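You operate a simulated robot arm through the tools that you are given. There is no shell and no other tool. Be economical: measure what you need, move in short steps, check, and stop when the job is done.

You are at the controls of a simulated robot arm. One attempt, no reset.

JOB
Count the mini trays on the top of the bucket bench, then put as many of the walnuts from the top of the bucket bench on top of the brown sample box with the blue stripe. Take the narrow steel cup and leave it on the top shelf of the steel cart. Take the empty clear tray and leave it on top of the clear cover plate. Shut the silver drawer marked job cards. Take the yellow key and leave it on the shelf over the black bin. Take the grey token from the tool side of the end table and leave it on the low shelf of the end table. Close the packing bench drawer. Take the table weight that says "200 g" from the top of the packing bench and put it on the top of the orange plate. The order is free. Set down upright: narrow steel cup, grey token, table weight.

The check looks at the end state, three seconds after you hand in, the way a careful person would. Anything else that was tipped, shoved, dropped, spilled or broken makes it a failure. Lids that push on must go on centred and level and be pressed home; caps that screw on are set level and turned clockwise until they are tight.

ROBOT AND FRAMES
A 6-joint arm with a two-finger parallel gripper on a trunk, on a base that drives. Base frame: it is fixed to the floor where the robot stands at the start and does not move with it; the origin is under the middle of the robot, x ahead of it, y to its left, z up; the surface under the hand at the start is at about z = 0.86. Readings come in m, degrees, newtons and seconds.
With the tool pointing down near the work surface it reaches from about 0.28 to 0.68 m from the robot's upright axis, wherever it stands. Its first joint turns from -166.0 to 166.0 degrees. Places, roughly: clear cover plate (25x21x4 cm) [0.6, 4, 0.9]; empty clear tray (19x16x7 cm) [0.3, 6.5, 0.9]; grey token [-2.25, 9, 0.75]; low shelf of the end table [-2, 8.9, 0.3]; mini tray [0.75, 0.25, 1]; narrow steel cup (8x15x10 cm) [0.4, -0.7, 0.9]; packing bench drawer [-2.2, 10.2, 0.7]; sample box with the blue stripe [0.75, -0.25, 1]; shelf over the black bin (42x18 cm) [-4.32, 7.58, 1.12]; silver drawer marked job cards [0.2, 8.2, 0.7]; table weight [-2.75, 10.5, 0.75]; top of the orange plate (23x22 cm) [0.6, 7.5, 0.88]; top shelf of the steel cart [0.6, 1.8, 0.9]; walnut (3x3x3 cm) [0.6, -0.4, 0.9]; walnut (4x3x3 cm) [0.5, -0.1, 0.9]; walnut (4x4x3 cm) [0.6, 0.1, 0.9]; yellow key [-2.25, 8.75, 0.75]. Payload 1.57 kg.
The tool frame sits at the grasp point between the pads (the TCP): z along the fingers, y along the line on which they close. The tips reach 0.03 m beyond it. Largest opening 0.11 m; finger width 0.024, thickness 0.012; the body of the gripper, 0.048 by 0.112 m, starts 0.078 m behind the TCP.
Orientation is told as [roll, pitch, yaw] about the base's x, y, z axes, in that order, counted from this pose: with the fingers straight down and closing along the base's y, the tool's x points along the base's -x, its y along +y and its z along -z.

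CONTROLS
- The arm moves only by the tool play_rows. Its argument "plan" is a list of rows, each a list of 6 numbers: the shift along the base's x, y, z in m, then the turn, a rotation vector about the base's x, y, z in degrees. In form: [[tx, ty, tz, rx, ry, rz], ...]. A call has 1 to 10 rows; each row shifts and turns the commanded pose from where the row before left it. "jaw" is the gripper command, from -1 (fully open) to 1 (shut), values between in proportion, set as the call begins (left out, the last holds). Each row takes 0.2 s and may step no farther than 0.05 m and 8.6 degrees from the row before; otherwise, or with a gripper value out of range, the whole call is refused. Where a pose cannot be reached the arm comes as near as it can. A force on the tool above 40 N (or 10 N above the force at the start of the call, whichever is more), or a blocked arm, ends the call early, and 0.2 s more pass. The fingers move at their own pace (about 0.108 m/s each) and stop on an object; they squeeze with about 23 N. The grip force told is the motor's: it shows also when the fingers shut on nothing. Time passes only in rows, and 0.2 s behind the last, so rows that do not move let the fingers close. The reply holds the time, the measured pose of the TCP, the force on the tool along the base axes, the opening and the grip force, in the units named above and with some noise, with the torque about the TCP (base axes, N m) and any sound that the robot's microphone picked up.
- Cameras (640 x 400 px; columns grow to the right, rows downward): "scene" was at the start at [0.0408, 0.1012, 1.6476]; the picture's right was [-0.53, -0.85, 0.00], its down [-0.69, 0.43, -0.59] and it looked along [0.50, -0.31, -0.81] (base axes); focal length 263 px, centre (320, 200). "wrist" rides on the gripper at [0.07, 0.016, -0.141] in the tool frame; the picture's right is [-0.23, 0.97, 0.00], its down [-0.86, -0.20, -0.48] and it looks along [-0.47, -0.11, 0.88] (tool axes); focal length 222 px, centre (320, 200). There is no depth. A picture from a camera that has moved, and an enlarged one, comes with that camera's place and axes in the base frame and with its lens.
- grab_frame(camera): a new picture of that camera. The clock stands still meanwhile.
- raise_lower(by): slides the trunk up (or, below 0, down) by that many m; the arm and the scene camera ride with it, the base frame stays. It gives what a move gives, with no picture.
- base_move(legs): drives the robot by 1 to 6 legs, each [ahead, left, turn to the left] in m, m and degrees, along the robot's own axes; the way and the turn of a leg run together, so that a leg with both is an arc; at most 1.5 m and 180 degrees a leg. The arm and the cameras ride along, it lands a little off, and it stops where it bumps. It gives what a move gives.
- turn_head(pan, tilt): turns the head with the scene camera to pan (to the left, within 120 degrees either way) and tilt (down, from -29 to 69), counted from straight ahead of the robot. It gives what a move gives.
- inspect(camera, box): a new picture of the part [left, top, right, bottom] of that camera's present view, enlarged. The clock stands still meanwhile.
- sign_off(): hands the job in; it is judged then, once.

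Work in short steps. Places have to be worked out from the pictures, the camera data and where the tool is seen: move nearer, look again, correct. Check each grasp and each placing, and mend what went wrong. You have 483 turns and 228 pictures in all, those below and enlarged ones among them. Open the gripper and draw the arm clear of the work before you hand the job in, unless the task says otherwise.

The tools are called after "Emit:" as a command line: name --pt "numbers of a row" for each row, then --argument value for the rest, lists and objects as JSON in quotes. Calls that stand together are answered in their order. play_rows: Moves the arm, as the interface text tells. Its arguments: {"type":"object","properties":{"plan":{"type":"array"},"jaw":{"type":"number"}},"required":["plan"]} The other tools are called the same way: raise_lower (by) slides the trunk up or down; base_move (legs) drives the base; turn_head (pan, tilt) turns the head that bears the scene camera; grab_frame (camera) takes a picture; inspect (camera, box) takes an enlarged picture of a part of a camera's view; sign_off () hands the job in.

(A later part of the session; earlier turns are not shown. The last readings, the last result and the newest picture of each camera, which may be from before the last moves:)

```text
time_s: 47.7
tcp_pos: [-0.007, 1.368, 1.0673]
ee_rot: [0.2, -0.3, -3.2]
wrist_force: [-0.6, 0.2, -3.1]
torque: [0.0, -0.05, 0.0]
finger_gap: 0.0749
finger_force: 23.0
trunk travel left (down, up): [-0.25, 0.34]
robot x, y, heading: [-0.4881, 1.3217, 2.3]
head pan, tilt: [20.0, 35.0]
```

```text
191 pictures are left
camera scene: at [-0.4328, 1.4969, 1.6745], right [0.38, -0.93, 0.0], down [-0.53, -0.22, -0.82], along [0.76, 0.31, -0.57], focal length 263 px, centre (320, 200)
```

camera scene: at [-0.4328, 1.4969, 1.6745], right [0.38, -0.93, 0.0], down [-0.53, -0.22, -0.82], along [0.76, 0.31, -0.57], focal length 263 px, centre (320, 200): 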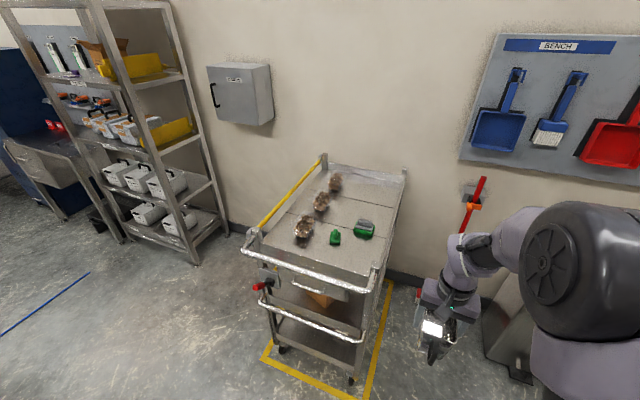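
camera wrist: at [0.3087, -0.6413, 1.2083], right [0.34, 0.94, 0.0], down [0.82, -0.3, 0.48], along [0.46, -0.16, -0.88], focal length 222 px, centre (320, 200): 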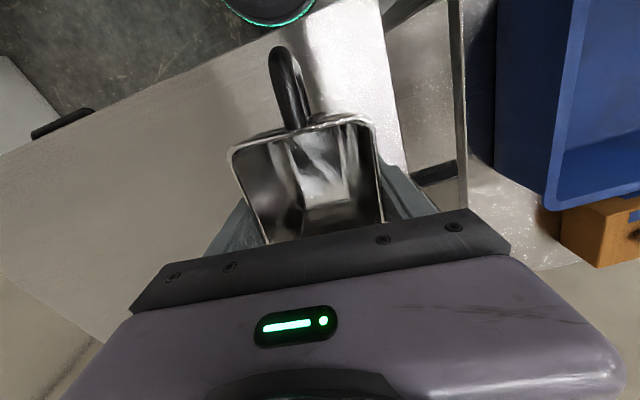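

The cart's top shelf is ahead-left, with nuts packs and green things on it. I move nearer and look again.

Emit:
play_rows --pt "0 0 0.04 0 0 0" --pt "0 0 0.04 0 0 0" --pt "0 0 0.04 0 0 0"

Emit:
base_move --legs '[[0.1, 0.3, -2.4]]'

Emit:
turn_head --pan 10 --tilt 45

Emit:
grab_frame --camera "scene"

Emit:
grab_frame --camera "wrist"

```text
time_s: 48.5
tcp_pos: [-0.0076, 1.3676, 1.1879]
ee_rot: [0.1, -0.3, -3.3]
wrist_force: [0.3, 0.1, -2.8]
torque: [-0.01, -0.04, 0.0]
finger_gap: 0.0745
finger_force: 22.8
trunk travel left (down, up): [-0.25, 0.34]
robot x, y, heading: [-0.4867, 1.3277, 2.2]
head pan, tilt: [20.0, 35.0]
```

```text
time_s: 50.6
tcp_pos: [0.0884, 1.6391, 1.1877]
ee_rot: [-0.1, -0.3, -5.6]
wrist_force: [0.1, -0.1, -3.0]
torque: [0.0, -0.04, 0.01]
finger_gap: 0.0744
finger_force: 22.7
trunk travel left (down, up): [-0.25, 0.34]
robot x, y, heading: [-0.3916, 1.6176, -0.2]
head pan, tilt: [20.0, 35.0]
```

```text
time_s: 51.3
tcp_pos: [0.0879, 1.6378, 1.1859]
ee_rot: [0.2, -0.3, -5.6]
wrist_force: [0.6, -0.7, -3.3]
torque: [0.02, -0.07, -0.03]
finger_gap: 0.0746
finger_force: 23.1
trunk travel left (down, up): [-0.25, 0.34]
robot x, y, heading: [-0.392, 1.6163, -0.1]
head pan, tilt: [10.0, 45.0]
```

```text
190 pictures are left
camera scene: at [-0.3339, 1.7696, 1.6599], right [0.17, -0.98, 0.0], down [-0.7, -0.12, -0.71], along [0.7, 0.12, -0.71], focal length 263 px, centre (320, 200)
```

scene: 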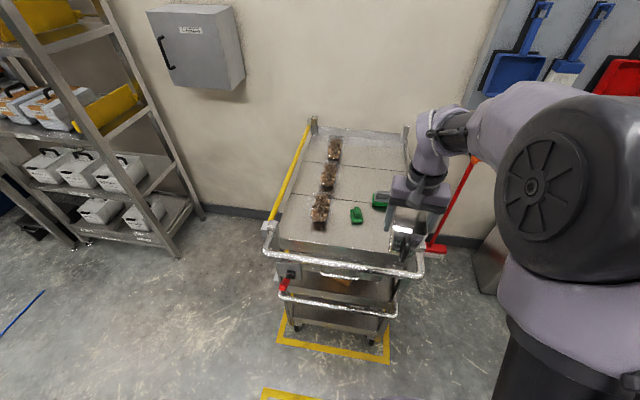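

```text
189 pictures are left
camera wrist: at [0.0195, 1.6608, 1.3279], right [0.32, 0.95, 0.0], down [0.83, -0.28, 0.48], along [0.46, -0.15, -0.88], focal length 222 px, centre (320, 200)
```

wrist: 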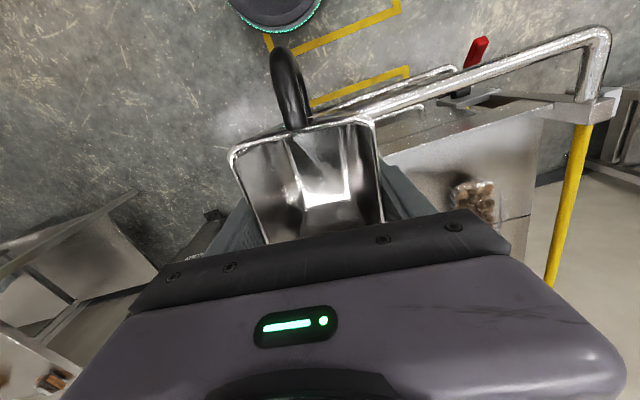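

I zoom on the cart's top shelf.

Emit:
inspect --camera "scene" --box '[250, 110, 440, 290]'

```text
2.22 times, centred on (345, 200) of scene
camera zoom: at [-0.3339, 1.7696, 1.6599], right [0.17, -0.98, 0.0], down [-0.7, -0.12, -0.71], along [0.7, 0.12, -0.71], focal length 584 px, centre (264, 200)
```

zoom: 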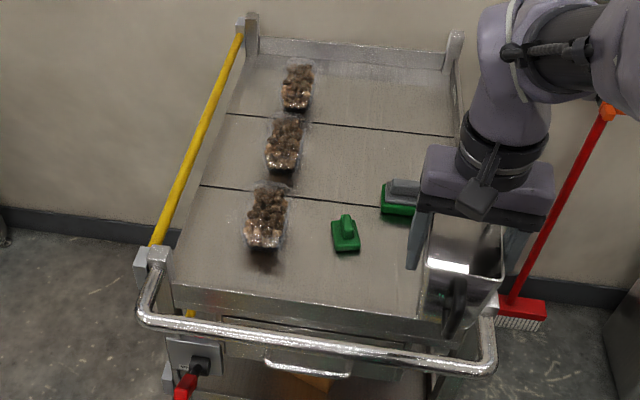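

The free spot is the right-front part of the top shelf, around [0.335,1.645]. I drive forward 0.15 m and then extend the arm.

Emit:
base_move --legs '[[0.15, 0.02, 0]]'

Emit:
turn_head --pan 0 --tilt 55

Emit:
grab_frame --camera "scene"

```text
time_s: 52.7
tcp_pos: [0.2428, 1.6574, 1.1862]
ee_rot: [0.1, -0.3, -5.6]
wrist_force: [0.8, 0.2, -3.0]
torque: [-0.01, -0.02, 0.01]
finger_gap: 0.0744
finger_force: 23.4
trunk travel left (down, up): [-0.25, 0.34]
robot x, y, heading: [-0.2404, 1.6366, 0.3]
head pan, tilt: [10.0, 45.0]
```

```text
time_s: 53.4
tcp_pos: [0.242, 1.6579, 1.186]
ee_rot: [0.1, -0.3, -5.7]
wrist_force: [-0.4, 0.9, -2.9]
torque: [-0.02, -0.01, -0.02]
finger_gap: 0.0744
finger_force: 22.8
trunk travel left (down, up): [-0.25, 0.34]
robot x, y, heading: [-0.2368, 1.6354, -0.1]
head pan, tilt: [0.0, 55.0]
```

```text
187 pictures are left
camera scene: at [-0.1885, 1.775, 1.6464], right [0.0, -1.0, 0.0], down [-0.82, 0.0, -0.57], along [0.57, 0.0, -0.82], focal length 263 px, centre (320, 200)
```

scene: 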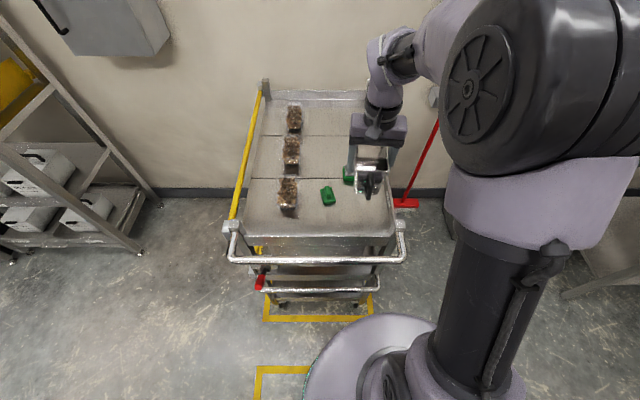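

I extend the arm to [0.335,1.645] and lower to about z 1.03, then look.

Emit:
play_rows --pt "0.045 -0.006 0 0 0 0" --pt "0.046 -0.006 0 0 0 0" --pt "0 0 -0.05 0 0 0" --pt "0 0 -0.05 0 0 0" --pt "0 0 -0.05 0 0 0" --pt "0 0 0 0 0 0"

Emit:
inspect --camera "scene" --box '[220, 80, 440, 270]'

Emit:
grab_frame --camera "wrist"

```text
time_s: 54.8
tcp_pos: [0.3337, 1.6478, 1.0381]
ee_rot: [0.1, -0.4, -5.6]
wrist_force: [0.3, -0.2, -2.6]
torque: [-0.01, -0.05, 0.0]
finger_gap: 0.0746
finger_force: 23.2
trunk travel left (down, up): [-0.25, 0.34]
robot x, y, heading: [-0.2374, 1.6378, -0.1]
head pan, tilt: [0.0, 55.0]
```

```text
2.11 times, centred on (330, 175) of scene
camera zoom: at [-0.1888, 1.7749, 1.6464], right [0.0, -1.0, 0.0], down [-0.82, 0.0, -0.57], along [0.57, 0.0, -0.82], focal length 553 px, centre (299, 253)
```

zoom: 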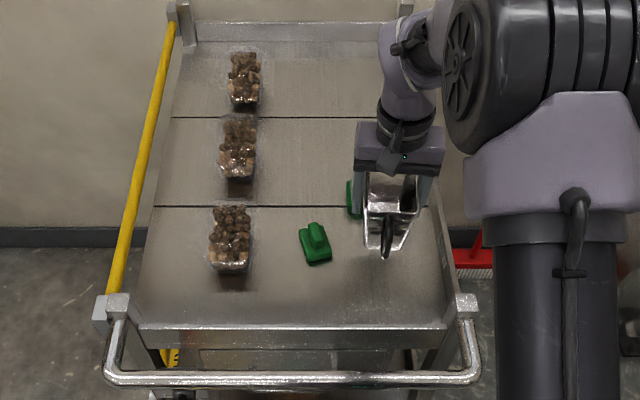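

```text
185 pictures are left
camera wrist: at [0.265, 1.6694, 1.1791], right [0.32, 0.95, 0.0], down [0.83, -0.28, 0.48], along [0.46, -0.15, -0.88], focal length 222 px, centre (320, 200)
```

wrist: 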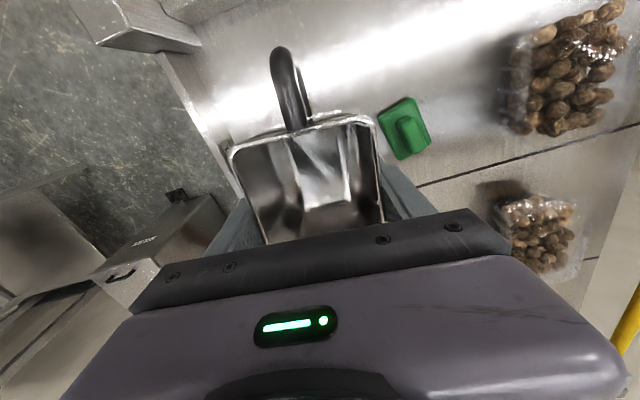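

Spot is clear; I shift slightly (-0.012,-0.013) away from the green pieces and lower in small steps until light contact.

Emit:
play_rows --pt "-0.012 -0.013 0 0 0 0" --pt "0 0 -0.03 0 0 0" --pt "0 0 -0.02 0 0 0" --pt "0 0 -0.01 0 0 0" --pt "0 0 -0.006 0 0 0" --pt "0 0 -0.004 0 0 0"

```text
time_s: 56.2
tcp_pos: [0.3206, 1.6323, 0.9658]
ee_rot: [0.1, -0.3, -5.7]
wrist_force: [-0.2, -0.7, -3.9]
torque: [0.0, -0.02, -0.02]
finger_gap: 0.0744
finger_force: 22.7
trunk travel left (down, up): [-0.25, 0.34]
robot x, y, heading: [-0.2419, 1.6319, 0.0]
head pan, tilt: [0.0, 55.0]
```

Emit:
inspect --camera "scene" --box '[310, 120, 430, 260]'

Emit:
play_rows --pt "0 0 -0.004 0 0 0" --pt "0 0 -0.004 0 0 0"

```text
2.86 times, centred on (370, 190) of scene
camera zoom: at [-0.1882, 1.7749, 1.6464], right [0.0, -1.0, 0.0], down [-0.82, 0.0, -0.57], along [0.57, 0.0, -0.82], focal length 751 px, centre (177, 229)
```

zoom: 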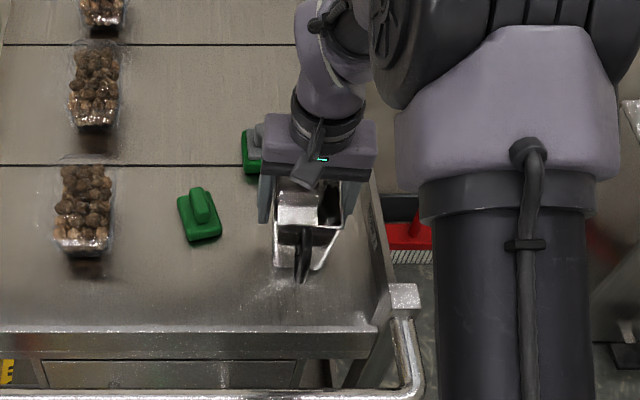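

```text
time_s: 56.8
tcp_pos: [0.3205, 1.6311, 0.9644]
ee_rot: [0.1, -0.9, -5.7]
wrist_force: [-5.7, -1.3, 20.9]
torque: [-0.14, 0.94, -0.13]
finger_gap: 0.0745
finger_force: 23.3
trunk travel left (down, up): [-0.25, 0.34]
robot x, y, heading: [-0.239, 1.6334, -0.2]
head pan, tilt: [0.0, 55.0]
stopped in row 2: the force on the tool passed its limit at 45 N (the readings are from after the stop); the commanded pose is now the measured one
```

Contact made at z≈0.964. I relieve 1.5 mm, then open the jaw to about 0.09.

Emit:
play_rows --pt "0 0 0.0015 0 0 0" --pt "0 0 0 0 0 0"

Emit:
play_rows --pt "0 0 0 0 0 0" --pt "0 0 0 0 0 0" --jaw -0.7

Emit:
play_rows --pt "0 0 0.03 0 0 0" --pt "0 0 0.05 0 0 0" --pt "0 0 0.05 0 0 0" --pt "-0.04 0 0.03 0 0 0" --pt "-0.045 0 0 0 0 0"

Emit:
inspect --camera "scene" --box '[310, 120, 430, 260]'

Emit:
grab_frame --camera "wrist"

```text
time_s: 57.4
tcp_pos: [0.3217, 1.6315, 0.9636]
ee_rot: [0.1, -0.8, -5.6]
wrist_force: [-6.5, -1.6, 14.1]
torque: [-0.19, -0.46, -0.11]
finger_gap: 0.0747
finger_force: 22.8
trunk travel left (down, up): [-0.25, 0.34]
robot x, y, heading: [-0.2405, 1.6381, -0.2]
head pan, tilt: [0.0, 55.0]
```

```text
time_s: 58.0
tcp_pos: [0.3232, 1.6323, 0.9633]
ee_rot: [0.1, -0.7, -5.6]
wrist_force: [0.5, -0.3, 0.5]
torque: [-0.02, -0.04, 0.05]
finger_gap: 0.0934
finger_force: 0.1
trunk travel left (down, up): [-0.25, 0.34]
robot x, y, heading: [-0.2391, 1.6348, -0.1]
head pan, tilt: [0.0, 55.0]
```

```text
time_s: 59.2
tcp_pos: [0.2365, 1.6322, 1.1247]
ee_rot: [0.0, -0.8, -5.6]
wrist_force: [0.0, -1.0, 0.4]
torque: [0.01, -0.01, 0.0]
finger_gap: 0.0936
finger_force: 0.1
trunk travel left (down, up): [-0.25, 0.34]
robot x, y, heading: [-0.241, 1.6335, -0.2]
head pan, tilt: [0.0, 55.0]
```

```text
2.86 times, centred on (370, 190) of scene
camera zoom: at [-0.1896, 1.7748, 1.6464], right [0.0, -1.0, 0.0], down [-0.82, 0.0, -0.57], along [0.57, 0.0, -0.82], focal length 751 px, centre (177, 229)
```

zoom: 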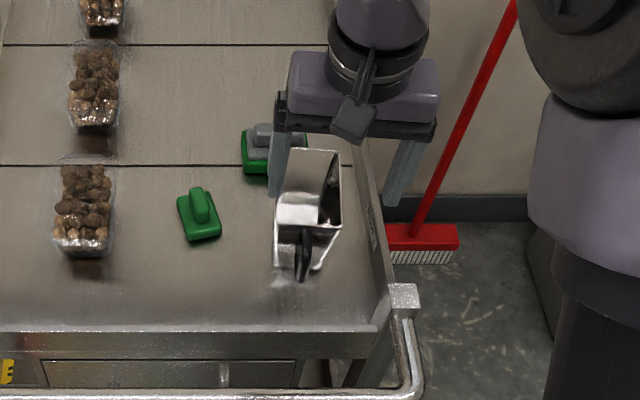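

```text
182 pictures are left
camera wrist: at [0.1662, 1.6545, 1.2659], right [0.32, 0.95, 0.0], down [0.83, -0.28, 0.49], along [0.47, -0.15, -0.87], focal length 222 px, centre (320, 200)
```

wrist: 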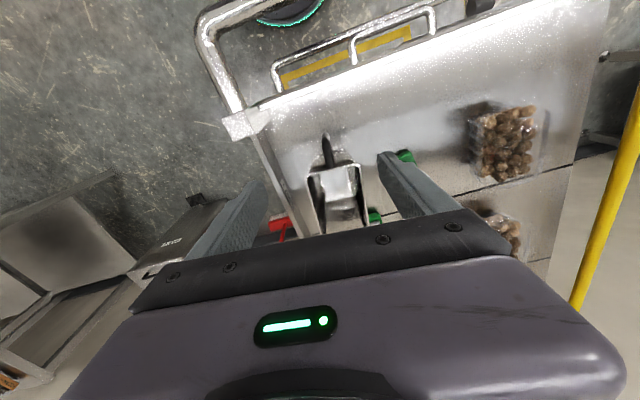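

Cup stands upright and clear. Next I back off and drive left to look at the clear cover plate near [0.6,4] and on toward the clear tray at y 6.5.

Emit:
base_move --legs '[[-0.35, 0, 0], [0, 1.2, 0], [0, 1.2, 0]]'

Emit:
turn_head --pan 20 --tilt 25

Emit:
grab_frame --camera "scene"

Emit:
turn_head --pan 80 --tilt 20

Emit:
grab_frame --camera "scene"

```text
time_s: 72.8
tcp_pos: [-0.0866, 4.0168, 1.1251]
ee_rot: [0.1, -0.7, -5.8]
wrist_force: [1.0, -0.4, 1.1]
torque: [-0.02, -0.03, 0.01]
finger_gap: 0.0932
finger_force: 0.0
trunk travel left (down, up): [-0.25, 0.34]
robot x, y, heading: [-0.562, 4.0196, -0.5]
head pan, tilt: [0.0, 55.0]
```

```text
time_s: 73.8
tcp_pos: [-0.0868, 4.0168, 1.1256]
ee_rot: [0.2, -0.8, -5.9]
wrist_force: [0.2, 0.1, 0.4]
torque: [0.02, -0.01, -0.01]
finger_gap: 0.0935
finger_force: 0.0
trunk travel left (down, up): [-0.25, 0.34]
robot x, y, heading: [-0.5619, 4.0239, -0.7]
head pan, tilt: [20.0, 25.0]
```

```text
181 pictures are left
camera scene: at [-0.4969, 4.1934, 1.6903], right [0.34, -0.94, 0.0], down [-0.4, -0.14, -0.91], along [0.85, 0.3, -0.42], focal length 263 px, centre (320, 200)
```

scene: 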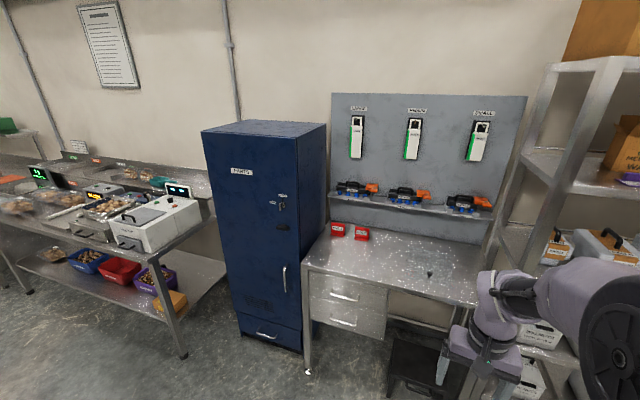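

```text
time_s: 75.1
tcp_pos: [-0.0873, 4.0164, 1.1249]
ee_rot: [0.2, -0.8, -5.9]
wrist_force: [-0.4, 1.2, -0.6]
torque: [0.0, 0.01, -0.02]
finger_gap: 0.0936
finger_force: 0.0
trunk travel left (down, up): [-0.25, 0.34]
robot x, y, heading: [-0.5655, 4.0202, -0.7]
head pan, tilt: [80.0, 20.0]
```

```text
180 pictures are left
camera scene: at [-0.5669, 4.254, 1.6985], right [0.98, -0.18, 0.0], down [-0.06, -0.34, -0.94], along [0.17, 0.92, -0.34], focal length 263 px, centre (320, 200)
```

scene: 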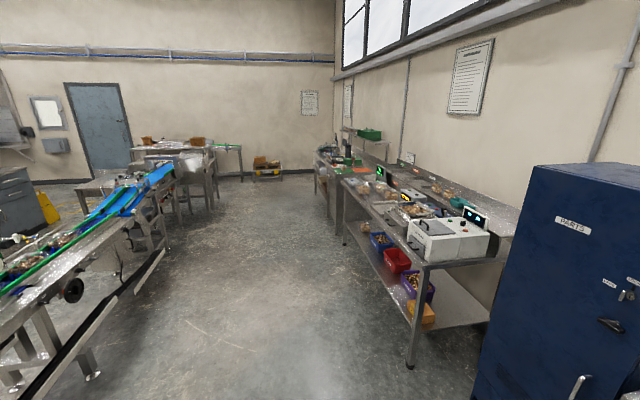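

A workbench ahead has a small knob at its centre, which may belong to the clear cover plate. I zoom in.

Emit:
turn_head --pan 10 --tilt 35

Emit:
inspect --camera "scene" --box '[270, 140, 450, 280]'

Emit:
grab_frame --camera "wrist"

```text
time_s: 76.5
tcp_pos: [-0.0871, 4.0164, 1.1251]
ee_rot: [0.1, -0.8, -5.9]
wrist_force: [0.1, -1.0, -0.1]
torque: [0.0, 0.0, 0.01]
finger_gap: 0.0935
finger_force: 0.1
trunk travel left (down, up): [-0.25, 0.34]
robot x, y, heading: [-0.5628, 4.0207, -0.4]
head pan, tilt: [10.0, 35.0]
```

```text
2.86 times, centred on (360, 210) of scene
camera zoom: at [-0.4969, 4.1772, 1.6746], right [0.17, -0.99, 0.0], down [-0.57, -0.1, -0.82], along [0.81, 0.14, -0.57], focal length 751 px, centre (206, 171)
```

zoom: 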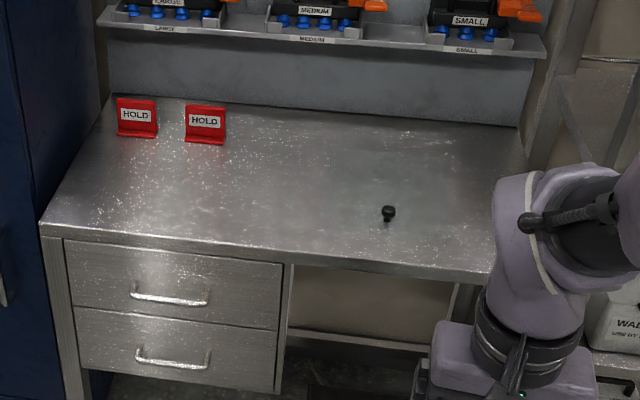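

```text
178 pictures are left
camera wrist: at [-0.1562, 4.0399, 1.2655], right [0.33, 0.95, 0.0], down [0.82, -0.29, 0.49], along [0.46, -0.16, -0.87], focal length 222 px, centre (320, 200)
```

wrist: 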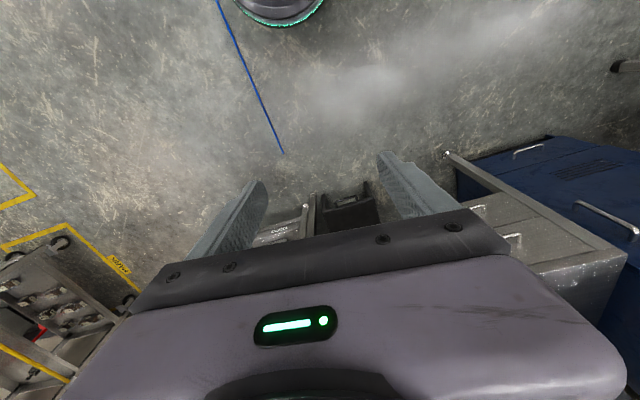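

The plate is almost invisible; only its knob shows, at ≈[0.55,4.04]. I drive closer to look.

Emit:
base_move --legs '[[0.5, 0, 0.5]]'

Emit:
turn_head --pan 0 --tilt 50

Emit:
grab_frame --camera "scene"

Emit:
grab_frame --camera "wrist"

```text
time_s: 79.4
tcp_pos: [0.402, 4.0274, 1.1247]
ee_rot: [0.2, -0.6, -4.7]
wrist_force: [0.1, -0.3, -0.1]
torque: [0.02, -0.01, 0.01]
finger_gap: 0.0938
finger_force: 0.0
trunk travel left (down, up): [-0.25, 0.34]
robot x, y, heading: [-0.0713, 4.0224, 1.0]
head pan, tilt: [10.0, 35.0]
```

```text
time_s: 80.2
tcp_pos: [0.4017, 4.0284, 1.1241]
ee_rot: [0.1, -0.7, -4.8]
wrist_force: [1.0, 0.2, 0.0]
torque: [0.01, -0.02, -0.02]
finger_gap: 0.0935
finger_force: 0.0
trunk travel left (down, up): [-0.25, 0.34]
robot x, y, heading: [-0.0737, 4.0245, 0.3]
head pan, tilt: [0.0, 50.0]
```

```text
177 pictures are left
camera scene: at [-0.0203, 4.1646, 1.653], right [0.01, -1.0, 0.0], down [-0.77, -0.01, -0.64], along [0.64, 0.01, -0.77], focal length 263 px, centre (320, 200)
```

scene: 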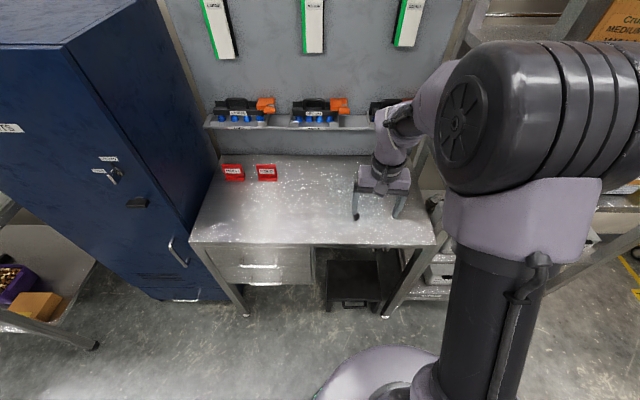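

```text
176 pictures are left
camera wrist: at [0.3324, 4.0491, 1.2655], right [0.31, 0.95, 0.0], down [0.83, -0.27, 0.49], along [0.47, -0.15, -0.87], focal length 222 px, centre (320, 200)
```

wrist: 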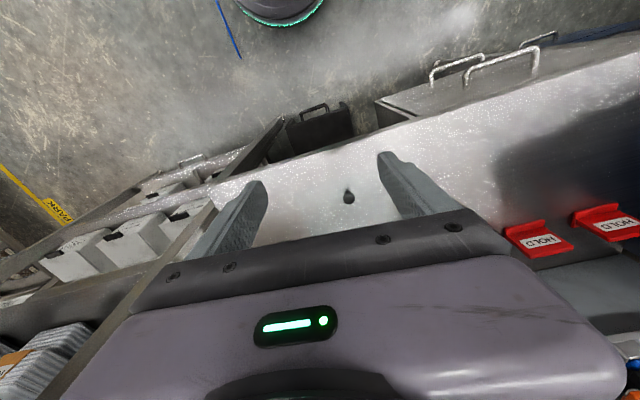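

I zoom the wrist view around the knob to find the plate's edges.

Emit:
inspect --camera "wrist" --box '[250, 120, 410, 230]'

Emit:
inspect --camera "scene" --box '[290, 140, 450, 260]'

```text
3.64 times, centred on (330, 175) of wrist
camera zoom: at [0.3324, 4.0491, 1.2655], right [0.31, 0.95, 0.0], down [0.83, -0.27, 0.49], along [0.47, -0.15, -0.87], focal length 808 px, centre (284, 291)
```

zoom: 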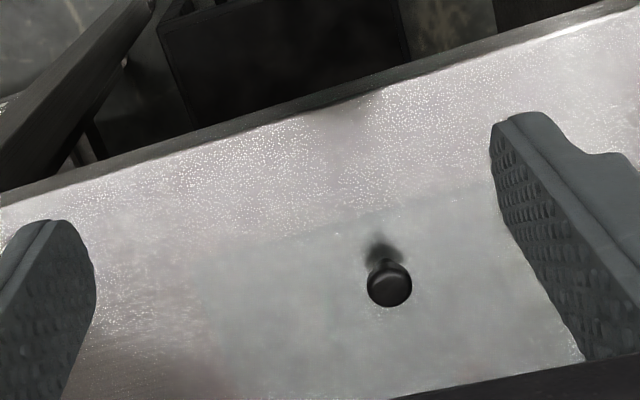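

```text
3.33 times, centred on (370, 200) of scene
camera zoom: at [-0.0203, 4.1646, 1.653], right [0.01, -1.0, 0.0], down [-0.77, -0.01, -0.64], along [0.64, 0.01, -0.77], focal length 876 px, centre (153, 200)
```

zoom: 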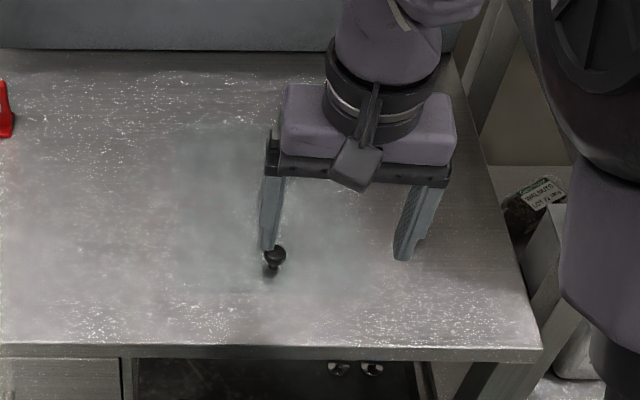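

The plate shows as a hazy area: about x 0.50–0.755, y 3.945–4.145, knob near its front edge at [0.54,4.04]. The tray will go behind the knob. Now I fetch the tray near [0.3,6.5].

Emit:
base_move --legs '[[-0.5, 0, 0], [0, 1.2, 0], [0, 1.2, 0]]'

Emit:
turn_head --pan 0 --tilt 35

Emit:
grab_frame --camera "scene"

```text
time_s: 94.6
tcp_pos: [-0.1892, 6.4712, 1.1247]
ee_rot: [0.1, -0.9, -2.7]
wrist_force: [-0.8, 0.7, -0.3]
torque: [-0.04, -0.04, 0.02]
finger_gap: 0.0934
finger_force: 0.0
trunk travel left (down, up): [-0.25, 0.34]
robot x, y, heading: [-0.6677, 6.4501, 2.8]
head pan, tilt: [0.0, 50.0]
```

```text
time_s: 95.4
tcp_pos: [-0.189, 6.4705, 1.1245]
ee_rot: [0.2, -0.9, -2.7]
wrist_force: [-0.5, -0.4, -0.8]
torque: [-0.01, 0.0, 0.01]
finger_gap: 0.0936
finger_force: 0.0
trunk travel left (down, up): [-0.25, 0.34]
robot x, y, heading: [-0.667, 6.4502, 2.9]
head pan, tilt: [0.0, 35.0]
```

```text
173 pictures are left
camera scene: at [-0.6051, 6.5935, 1.6746], right [0.05, -1.0, 0.0], down [-0.57, -0.03, -0.82], along [0.82, 0.04, -0.57], focal length 263 px, centre (320, 200)
```

scene: 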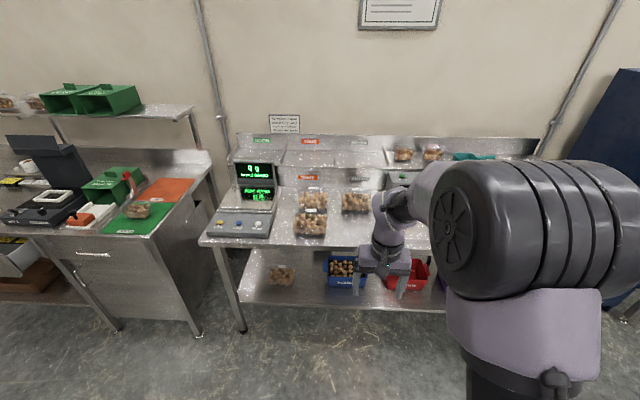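

I zoom in on the scale bench to find the empty clear tray.

Emit:
inspect --camera "scene" --box '[195, 130, 455, 310]'

Emit:
inspect --camera "scene" --box '[0, 120, 220, 330]'

```text
2.22 times, centred on (325, 220) of scene
camera zoom: at [-0.6051, 6.5935, 1.6746], right [0.05, -1.0, 0.0], down [-0.57, -0.03, -0.82], along [0.82, 0.04, -0.57], focal length 584 px, centre (309, 156)
```

zoom: 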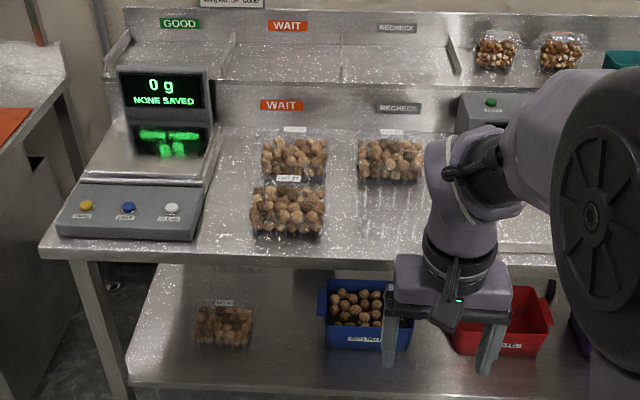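

```text
1.90 times, centred on (110, 225) of scene
camera zoom: at [-0.6051, 6.5935, 1.6746], right [0.05, -1.0, 0.0], down [-0.57, -0.03, -0.82], along [0.82, 0.04, -0.57], focal length 500 px, centre (720, 152)
```

zoom: 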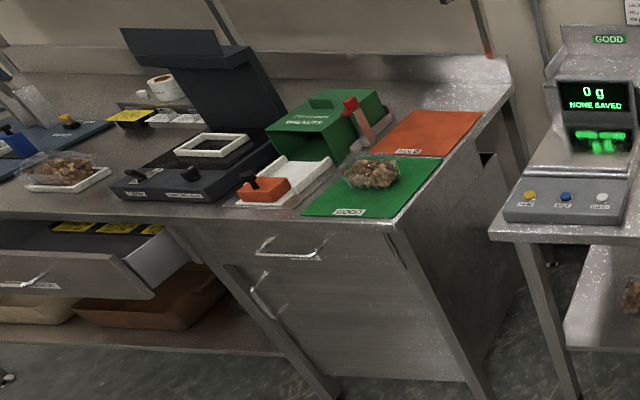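

The tray should project near (376,216) in that zoom; I look closer there and from the wrist.

Emit:
inspect --camera "scene" --box '[305, 190, 395, 250]'

Emit:
base_move --legs '[[0.2, 0.35, -2.8]]'

Emit:
turn_head --pan -15 --tilt 45

Emit:
grab_frame --camera "scene"

```text
6.67 times, centred on (350, 220) of scene
camera zoom: at [-0.6051, 6.5935, 1.6746], right [0.05, -1.0, 0.0], down [-0.57, -0.03, -0.82], along [0.82, 0.04, -0.57], focal length 1751 px, centre (120, 67)
```

zoom: 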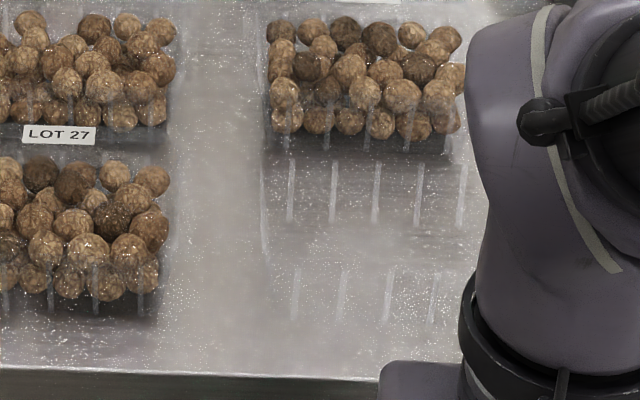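

```text
time_s: 97.8
tcp_pos: [-0.0009, 6.7969, 1.1249]
ee_rot: [0.0, -0.7, -5.6]
wrist_force: [0.0, 0.3, 0.5]
torque: [0.0, 0.01, -0.02]
finger_gap: 0.0935
finger_force: 0.0
trunk travel left (down, up): [-0.25, 0.34]
robot x, y, heading: [-0.4781, 6.8015, -0.0]
head pan, tilt: [0.0, 35.0]
```

```text
time_s: 98.6
tcp_pos: [-0.001, 6.7965, 1.1251]
ee_rot: [0.0, -0.9, -5.6]
wrist_force: [-1.0, -0.4, 0.7]
torque: [-0.03, -0.04, 0.01]
finger_gap: 0.0935
finger_force: 0.1
trunk travel left (down, up): [-0.25, 0.34]
robot x, y, heading: [-0.476, 6.7991, -0.0]
head pan, tilt: [-15.0, 45.0]
```

```text
169 pictures are left
camera scene: at [-0.4205, 6.9182, 1.6598], right [-0.26, -0.97, 0.0], down [-0.68, 0.18, -0.71], along [0.68, -0.18, -0.71], focal length 263 px, centre (320, 200)
```

scene: 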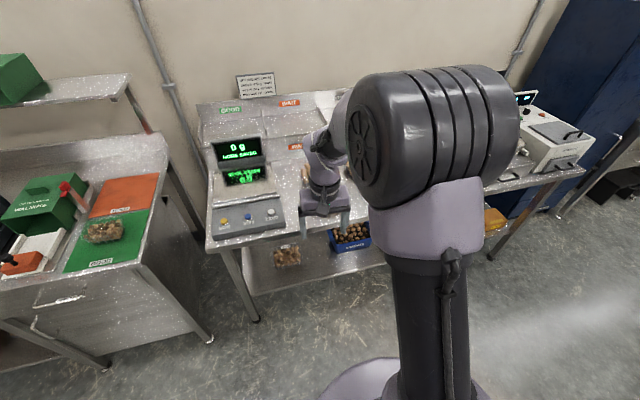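

The clear tray's ribs are visible in front of the right pack, centre ≈[0.30,6.47]. I reposition in front of it and view from the wrist.

Emit:
base_move --legs '[[0.2, -0.33, 0]]'

Emit:
turn_head --pan 0 --tilt 55

Emit:
grab_frame --camera "wrist"

Emit:
grab_frame --camera "scene"

```text
time_s: 101.1
tcp_pos: [0.2063, 6.4634, 1.1245]
ee_rot: [0.1, -0.7, -5.5]
wrist_force: [0.2, -0.4, 0.4]
torque: [0.0, 0.04, 0.0]
finger_gap: 0.0933
finger_force: 0.0
trunk travel left (down, up): [-0.25, 0.34]
robot x, y, heading: [-0.2727, 6.4635, 0.3]
head pan, tilt: [-15.0, 45.0]
```

```text
time_s: 101.8
tcp_pos: [0.2059, 6.4642, 1.1254]
ee_rot: [0.2, -0.7, -5.3]
wrist_force: [0.7, 0.6, -0.6]
torque: [0.02, -0.03, 0.0]
finger_gap: 0.0936
finger_force: 0.1
trunk travel left (down, up): [-0.25, 0.34]
robot x, y, heading: [-0.2705, 6.4653, 0.1]
head pan, tilt: [0.0, 55.0]
```

```text
168 pictures are left
camera wrist: at [0.1361, 6.4865, 1.2655], right [0.32, 0.95, 0.0], down [0.83, -0.28, 0.49], along [0.47, -0.15, -0.87], focal length 222 px, centre (320, 200)
```

wrist: 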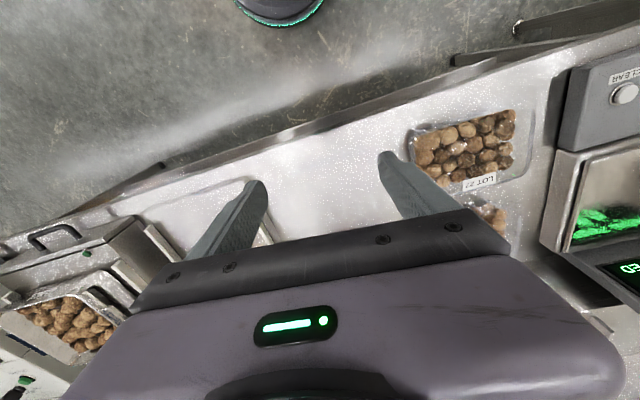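

```text
167 pictures are left
camera scene: at [-0.2203, 6.6053, 1.6464], right [0.0, -1.0, 0.0], down [-0.82, 0.0, -0.57], along [0.57, 0.0, -0.82], focal length 263 px, centre (320, 200)
```

scene: 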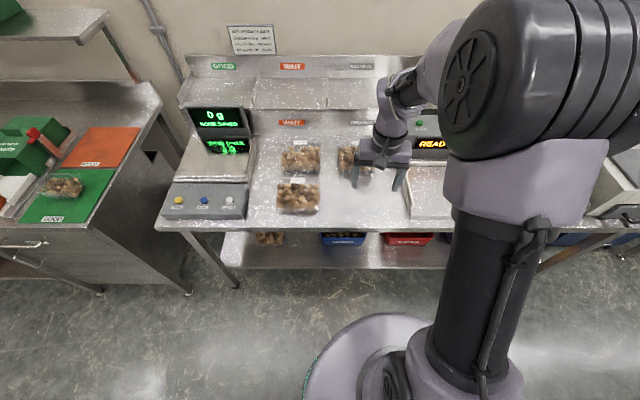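

I pull the hand back and up for a clearer wrist view of the clear tray.

Emit:
play_rows --pt "-0.03 0 0.04 0 0 0" --pt "-0.04 0 0.03 0 0 0" --pt "-0.04 0 0.03 0 0 2" --pt "0 0 0.04 0 0 3.4" --pt "0 0 0 0 0 0" --jaw -1

Emit:
inspect --camera "wrist" --box '[160, 80, 520, 260]'

Emit:
inspect --camera "scene" --box '[260, 120, 460, 250]'

```text
time_s: 103.0
tcp_pos: [0.0967, 6.4651, 1.2676]
ee_rot: [0.2, -0.7, 0.1]
wrist_force: [0.2, 0.0, -1.0]
torque: [0.02, 0.03, 0.01]
finger_gap: 0.1099
finger_force: 0.1
trunk travel left (down, up): [-0.25, 0.34]
robot x, y, heading: [-0.27, 6.4629, 0.4]
head pan, tilt: [0.0, 55.0]
```

```text
1.78 times, centred on (340, 170) of wrist
camera zoom: at [0.0253, 6.4809, 1.408], right [0.23, 0.97, 0.0], down [0.85, -0.2, 0.49], along [0.48, -0.11, -0.87], focal length 395 px, centre (284, 253)
```

zoom: 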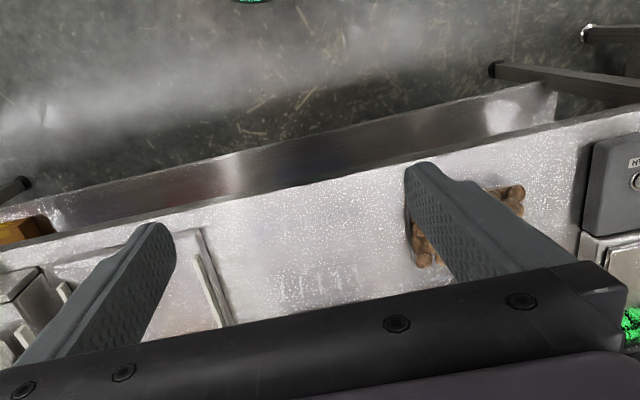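

```text
3.08 times, centred on (360, 185) of scene
camera zoom: at [-0.2209, 6.6039, 1.6461], right [-0.02, -1.0, 0.0], down [-0.82, 0.02, -0.57], along [0.57, -0.01, -0.82], focal length 808 px, centre (197, 246)
```

zoom: 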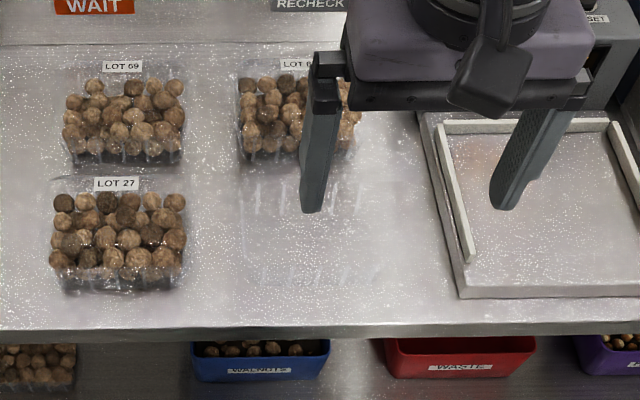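

The tray's faint ribs are in front of the right-hand lot pack. I swing the arm to the right and take a high zoom.

Emit:
play_rows --pt "0 -0.05 0 0 0 0" --pt "0 -0.05 0 0 0 0" --pt "0 -0.05 0 0 0 0" --pt "0 -0.05 0 0 0 0" --pt "0 0 0 0 0 0"

Emit:
inspect --camera "scene" --box '[325, 150, 405, 210]'

Emit:
inspect --camera "wrist" --box '[300, 100, 600, 260]'

```text
time_s: 104.2
tcp_pos: [0.0955, 6.2656, 1.2659]
ee_rot: [0.1, -0.8, 0.2]
wrist_force: [0.6, 0.3, -0.4]
torque: [-0.02, 0.03, 0.03]
finger_gap: 0.1101
finger_force: 0.0
trunk travel left (down, up): [-0.25, 0.34]
robot x, y, heading: [-0.2685, 6.4676, 0.2]
head pan, tilt: [0.0, 55.0]
```

```text
6.67 times, centred on (365, 180) of scene
camera zoom: at [-0.2206, 6.6062, 1.6463], right [0.0, -1.0, 0.0], down [-0.82, 0.0, -0.57], along [0.57, 0.0, -0.82], focal length 1751 px, centre (20, 333)
```

zoom: 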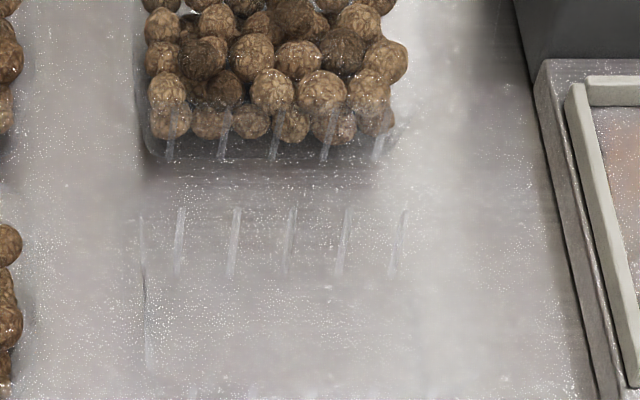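

```text
2.13 times, centred on (450, 180) of wrist
camera zoom: at [0.0246, 6.2812, 1.4054], right [0.23, 0.97, 0.0], down [0.85, -0.2, 0.49], along [0.48, -0.11, -0.87], focal length 474 px, centre (43, 243)
```

zoom: 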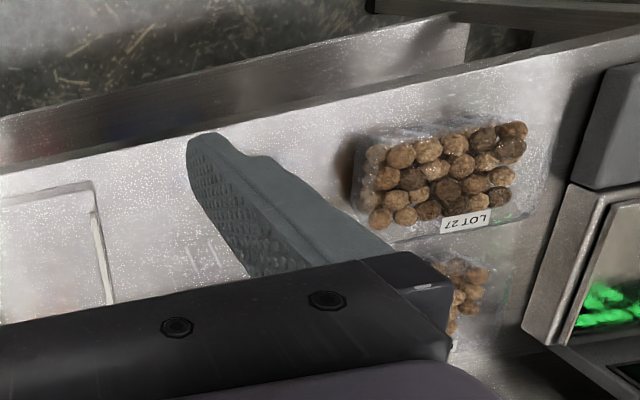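

I shift the zoom window lower to catch the tray's front wall.

Emit:
inspect --camera "scene" --box '[325, 170, 405, 225]'

```text
7.27 times, centred on (365, 198) of scene
camera zoom: at [-0.2206, 6.6062, 1.6463], right [0.0, -1.0, 0.0], down [-0.82, 0.0, -0.57], along [0.57, 0.0, -0.82], focal length 1910 px, centre (-7, 218)
```

zoom: 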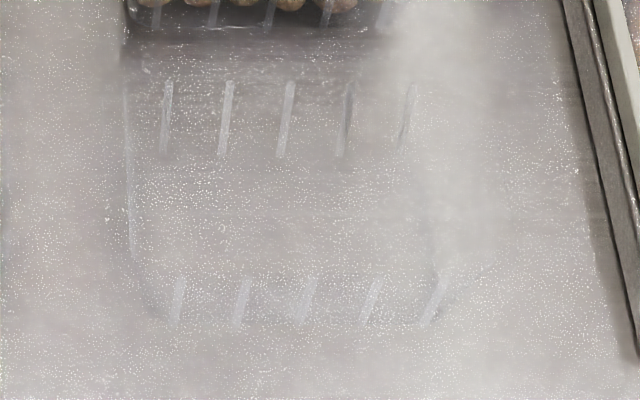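

Tray's ribs: front wall near x≈0.25, back wall ≈0.36, centre y≈6.46, left edge ≈6.54. I bring the wrist camera over it for a close look.

Emit:
play_rows --pt "0.0305 0.0243 -0.02 0 0 0" --pt "0.0305 0.0243 -0.02 0 0 0" --pt "0.0305 0.0243 -0.02 0 0 0" --pt "0.0305 0.0243 -0.025 0 0 0" --pt "0.0305 0.0243 -0.025 0 0 0" --pt "0.0305 0.0243 -0.025 0 0 0" --pt "0.0305 0.0243 -0.025 0 0 0" --pt "0.0305 0.0243 -0.025 0 0 0" --pt "0 0 -0.015 0 0 0" --pt "0 0 0 0 0 0"

Emit:
grab_frame --camera "wrist"

Emit:
inspect --camera "wrist" --box '[180, 0, 460, 180]'

```text
time_s: 106.5
tcp_pos: [0.3381, 6.4588, 1.0637]
ee_rot: [0.1, -0.8, 0.1]
wrist_force: [0.6, -0.5, -0.6]
torque: [-0.02, 0.0, 0.0]
finger_gap: 0.1097
finger_force: 0.0
trunk travel left (down, up): [-0.25, 0.34]
robot x, y, heading: [-0.269, 6.4664, 0.1]
head pan, tilt: [0.0, 55.0]
```

```text
161 pictures are left
camera wrist: at [0.2679, 6.4749, 1.2046], right [0.23, 0.97, 0.0], down [0.85, -0.2, 0.49], along [0.48, -0.11, -0.87], focal length 222 px, centre (320, 200)
```

wrist: 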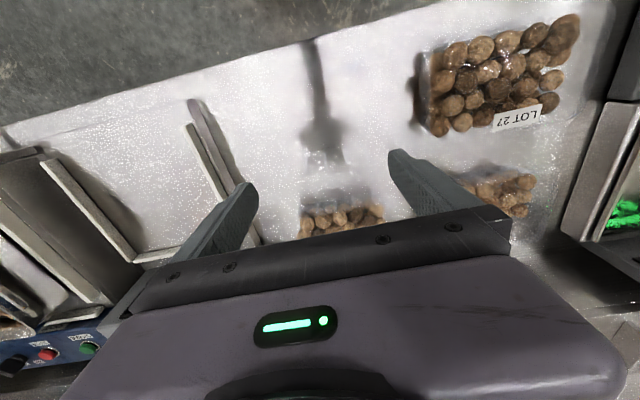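

```text
2.22 times, centred on (320, 90) of wrist
camera zoom: at [0.2679, 6.4749, 1.2046], right [0.23, 0.97, 0.0], down [0.85, -0.2, 0.49], along [0.48, -0.11, -0.87], focal length 494 px, centre (320, 444)
```

zoom: 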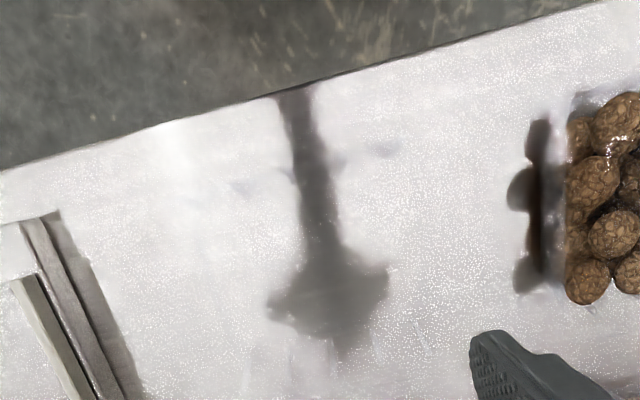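

The tray is nearly invisible here, so I study the identical filled LOT 27 pack's shape for the rim/flange geometry.

Emit:
inspect --camera "wrist" --box '[390, 0, 620, 150]'

Emit:
inspect --camera "scene" --box '[265, 165, 335, 220]'

```text
2.67 times, centred on (505, 75) of wrist
camera zoom: at [0.2679, 6.4749, 1.2046], right [0.23, 0.97, 0.0], down [0.85, -0.2, 0.49], along [0.48, -0.11, -0.87], focal length 592 px, centre (-173, 533)
```

zoom: 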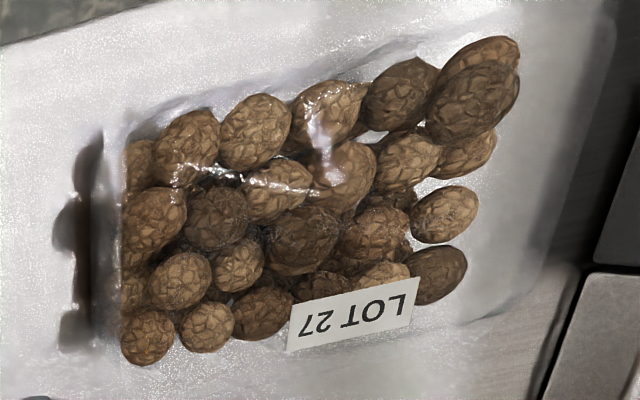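

```text
7.27 times, centred on (300, 192) of scene
camera zoom: at [-0.2202, 6.6055, 1.6464], right [0.0, -1.0, 0.0], down [-0.82, 0.0, -0.57], along [0.57, 0.0, -0.82], focal length 1910 px, centre (466, 254)
```

zoom: 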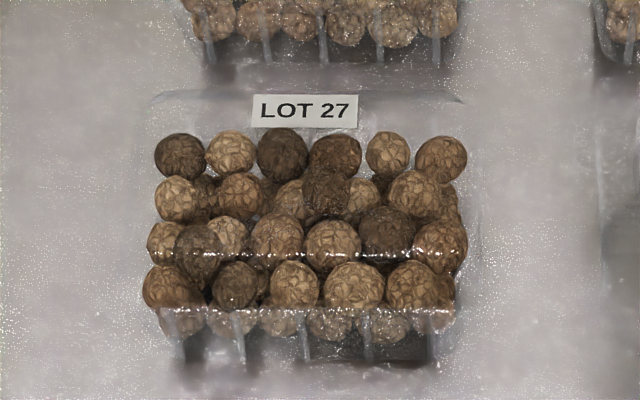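

The packs have flanges (≈19×16 cm overall), so the empty tray spans about x 0.235–0.395, y 6.368–6.558. I'll pinch its front rim: rotate the hand 90° above the front edge.

Emit:
play_rows --pt "-0.01 0 0 0 0 8.5" --pt "-0.01 0 0 0 0 8.5" --pt "-0.01 0 0 0 0 8.5" --pt "-0.01 0 0 0 0 8.5" --pt "-0.01 0 0 0 0 8.5" --pt "-0.01 0 0 0 0 8.5" --pt "-0.01 0 0 0 0 8.5" --pt "-0.01 0 0 0 0 8.5" --pt "-0.01 0 0 0 0 8.5" --pt "0 0 0 0 0 8.5" --jaw -0.2

Emit:
play_rows --pt "0 0 0 0 0 5" --pt "0 0 0 0 0 0"

Emit:
grab_frame --camera "wrist"

Emit:
inspect --camera "scene" --box '[310, 140, 420, 230]'

```text
time_s: 108.7
tcp_pos: [0.2488, 6.4574, 1.0653]
ee_rot: [0.1, -0.8, 85.2]
wrist_force: [-0.8, -0.2, 0.7]
torque: [0.01, -0.03, 0.02]
finger_gap: 0.066
finger_force: 0.0
trunk travel left (down, up): [-0.25, 0.34]
robot x, y, heading: [-0.2703, 6.4684, -0.0]
head pan, tilt: [0.0, 55.0]
```

```text
time_s: 109.2
tcp_pos: [0.2487, 6.4577, 1.0642]
ee_rot: [0.1, -0.8, 90.0]
wrist_force: [-1.0, 0.7, -0.3]
torque: [0.0, -0.05, 0.01]
finger_gap: 0.0659
finger_force: 0.0
trunk travel left (down, up): [-0.25, 0.34]
robot x, y, heading: [-0.2684, 6.4676, 0.2]
head pan, tilt: [0.0, 55.0]
```

```text
157 pictures are left
camera wrist: at [0.2335, 6.3861, 1.2055], right [-0.97, 0.23, 0.0], down [0.2, 0.85, 0.49], along [0.11, 0.48, -0.87], focal length 222 px, centre (320, 200)
```

wrist: 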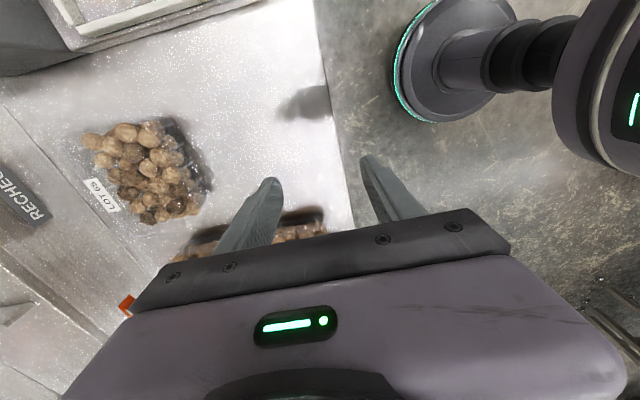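

```text
4.44 times, centred on (365, 185) of scene
camera zoom: at [-0.2204, 6.6054, 1.6464], right [0.0, -1.0, 0.0], down [-0.82, 0.0, -0.57], along [0.57, 0.0, -0.82], focal length 1168 px, centre (120, 267)
```

zoom: 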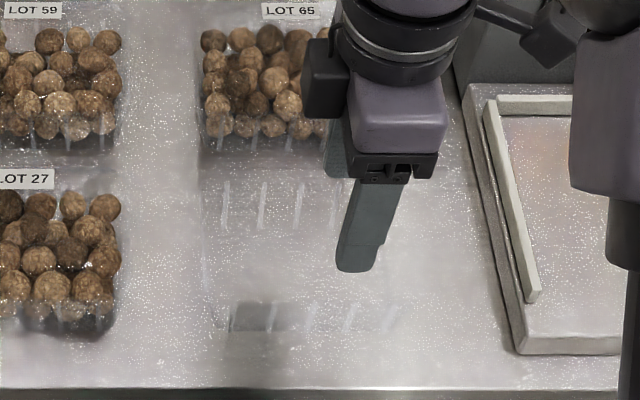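

I zoom the wrist view for the tray outline.

Emit:
inspect --camera "wrist" --box '[190, 60, 380, 200]'

Emit:
inspect --camera "scene" --box '[330, 185, 400, 235]'

```text
2.86 times, centred on (285, 130) of wrist
camera zoom: at [0.2335, 6.3861, 1.2055], right [-0.97, 0.23, 0.0], down [0.2, 0.85, 0.49], along [0.11, 0.48, -0.87], focal length 635 px, centre (420, 400)
```

zoom: 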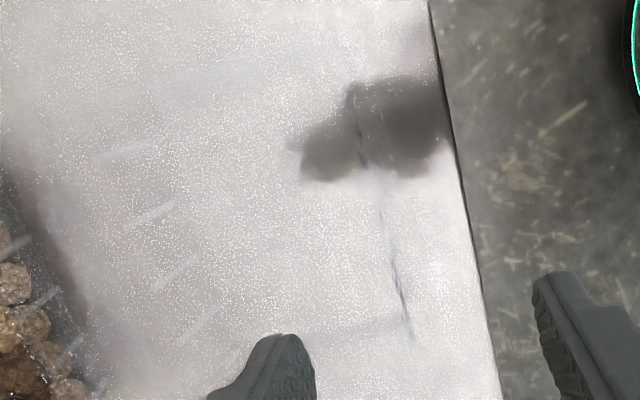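

```text
8.00 times, centred on (365, 210) of scene
camera zoom: at [-0.2204, 6.6054, 1.6464], right [0.0, -1.0, 0.0], down [-0.82, 0.0, -0.57], along [0.57, 0.0, -0.82], focal length 2102 px, centre (-40, 120)
```

zoom: 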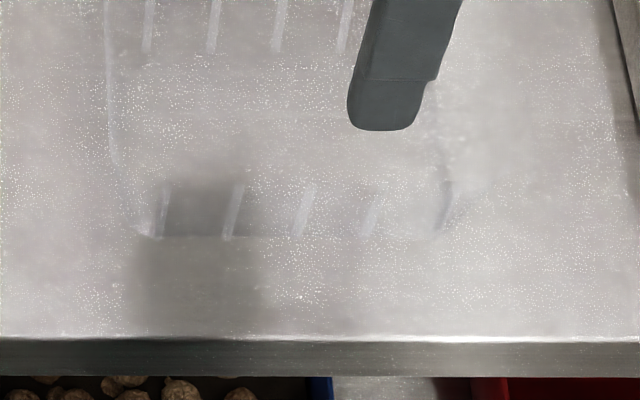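

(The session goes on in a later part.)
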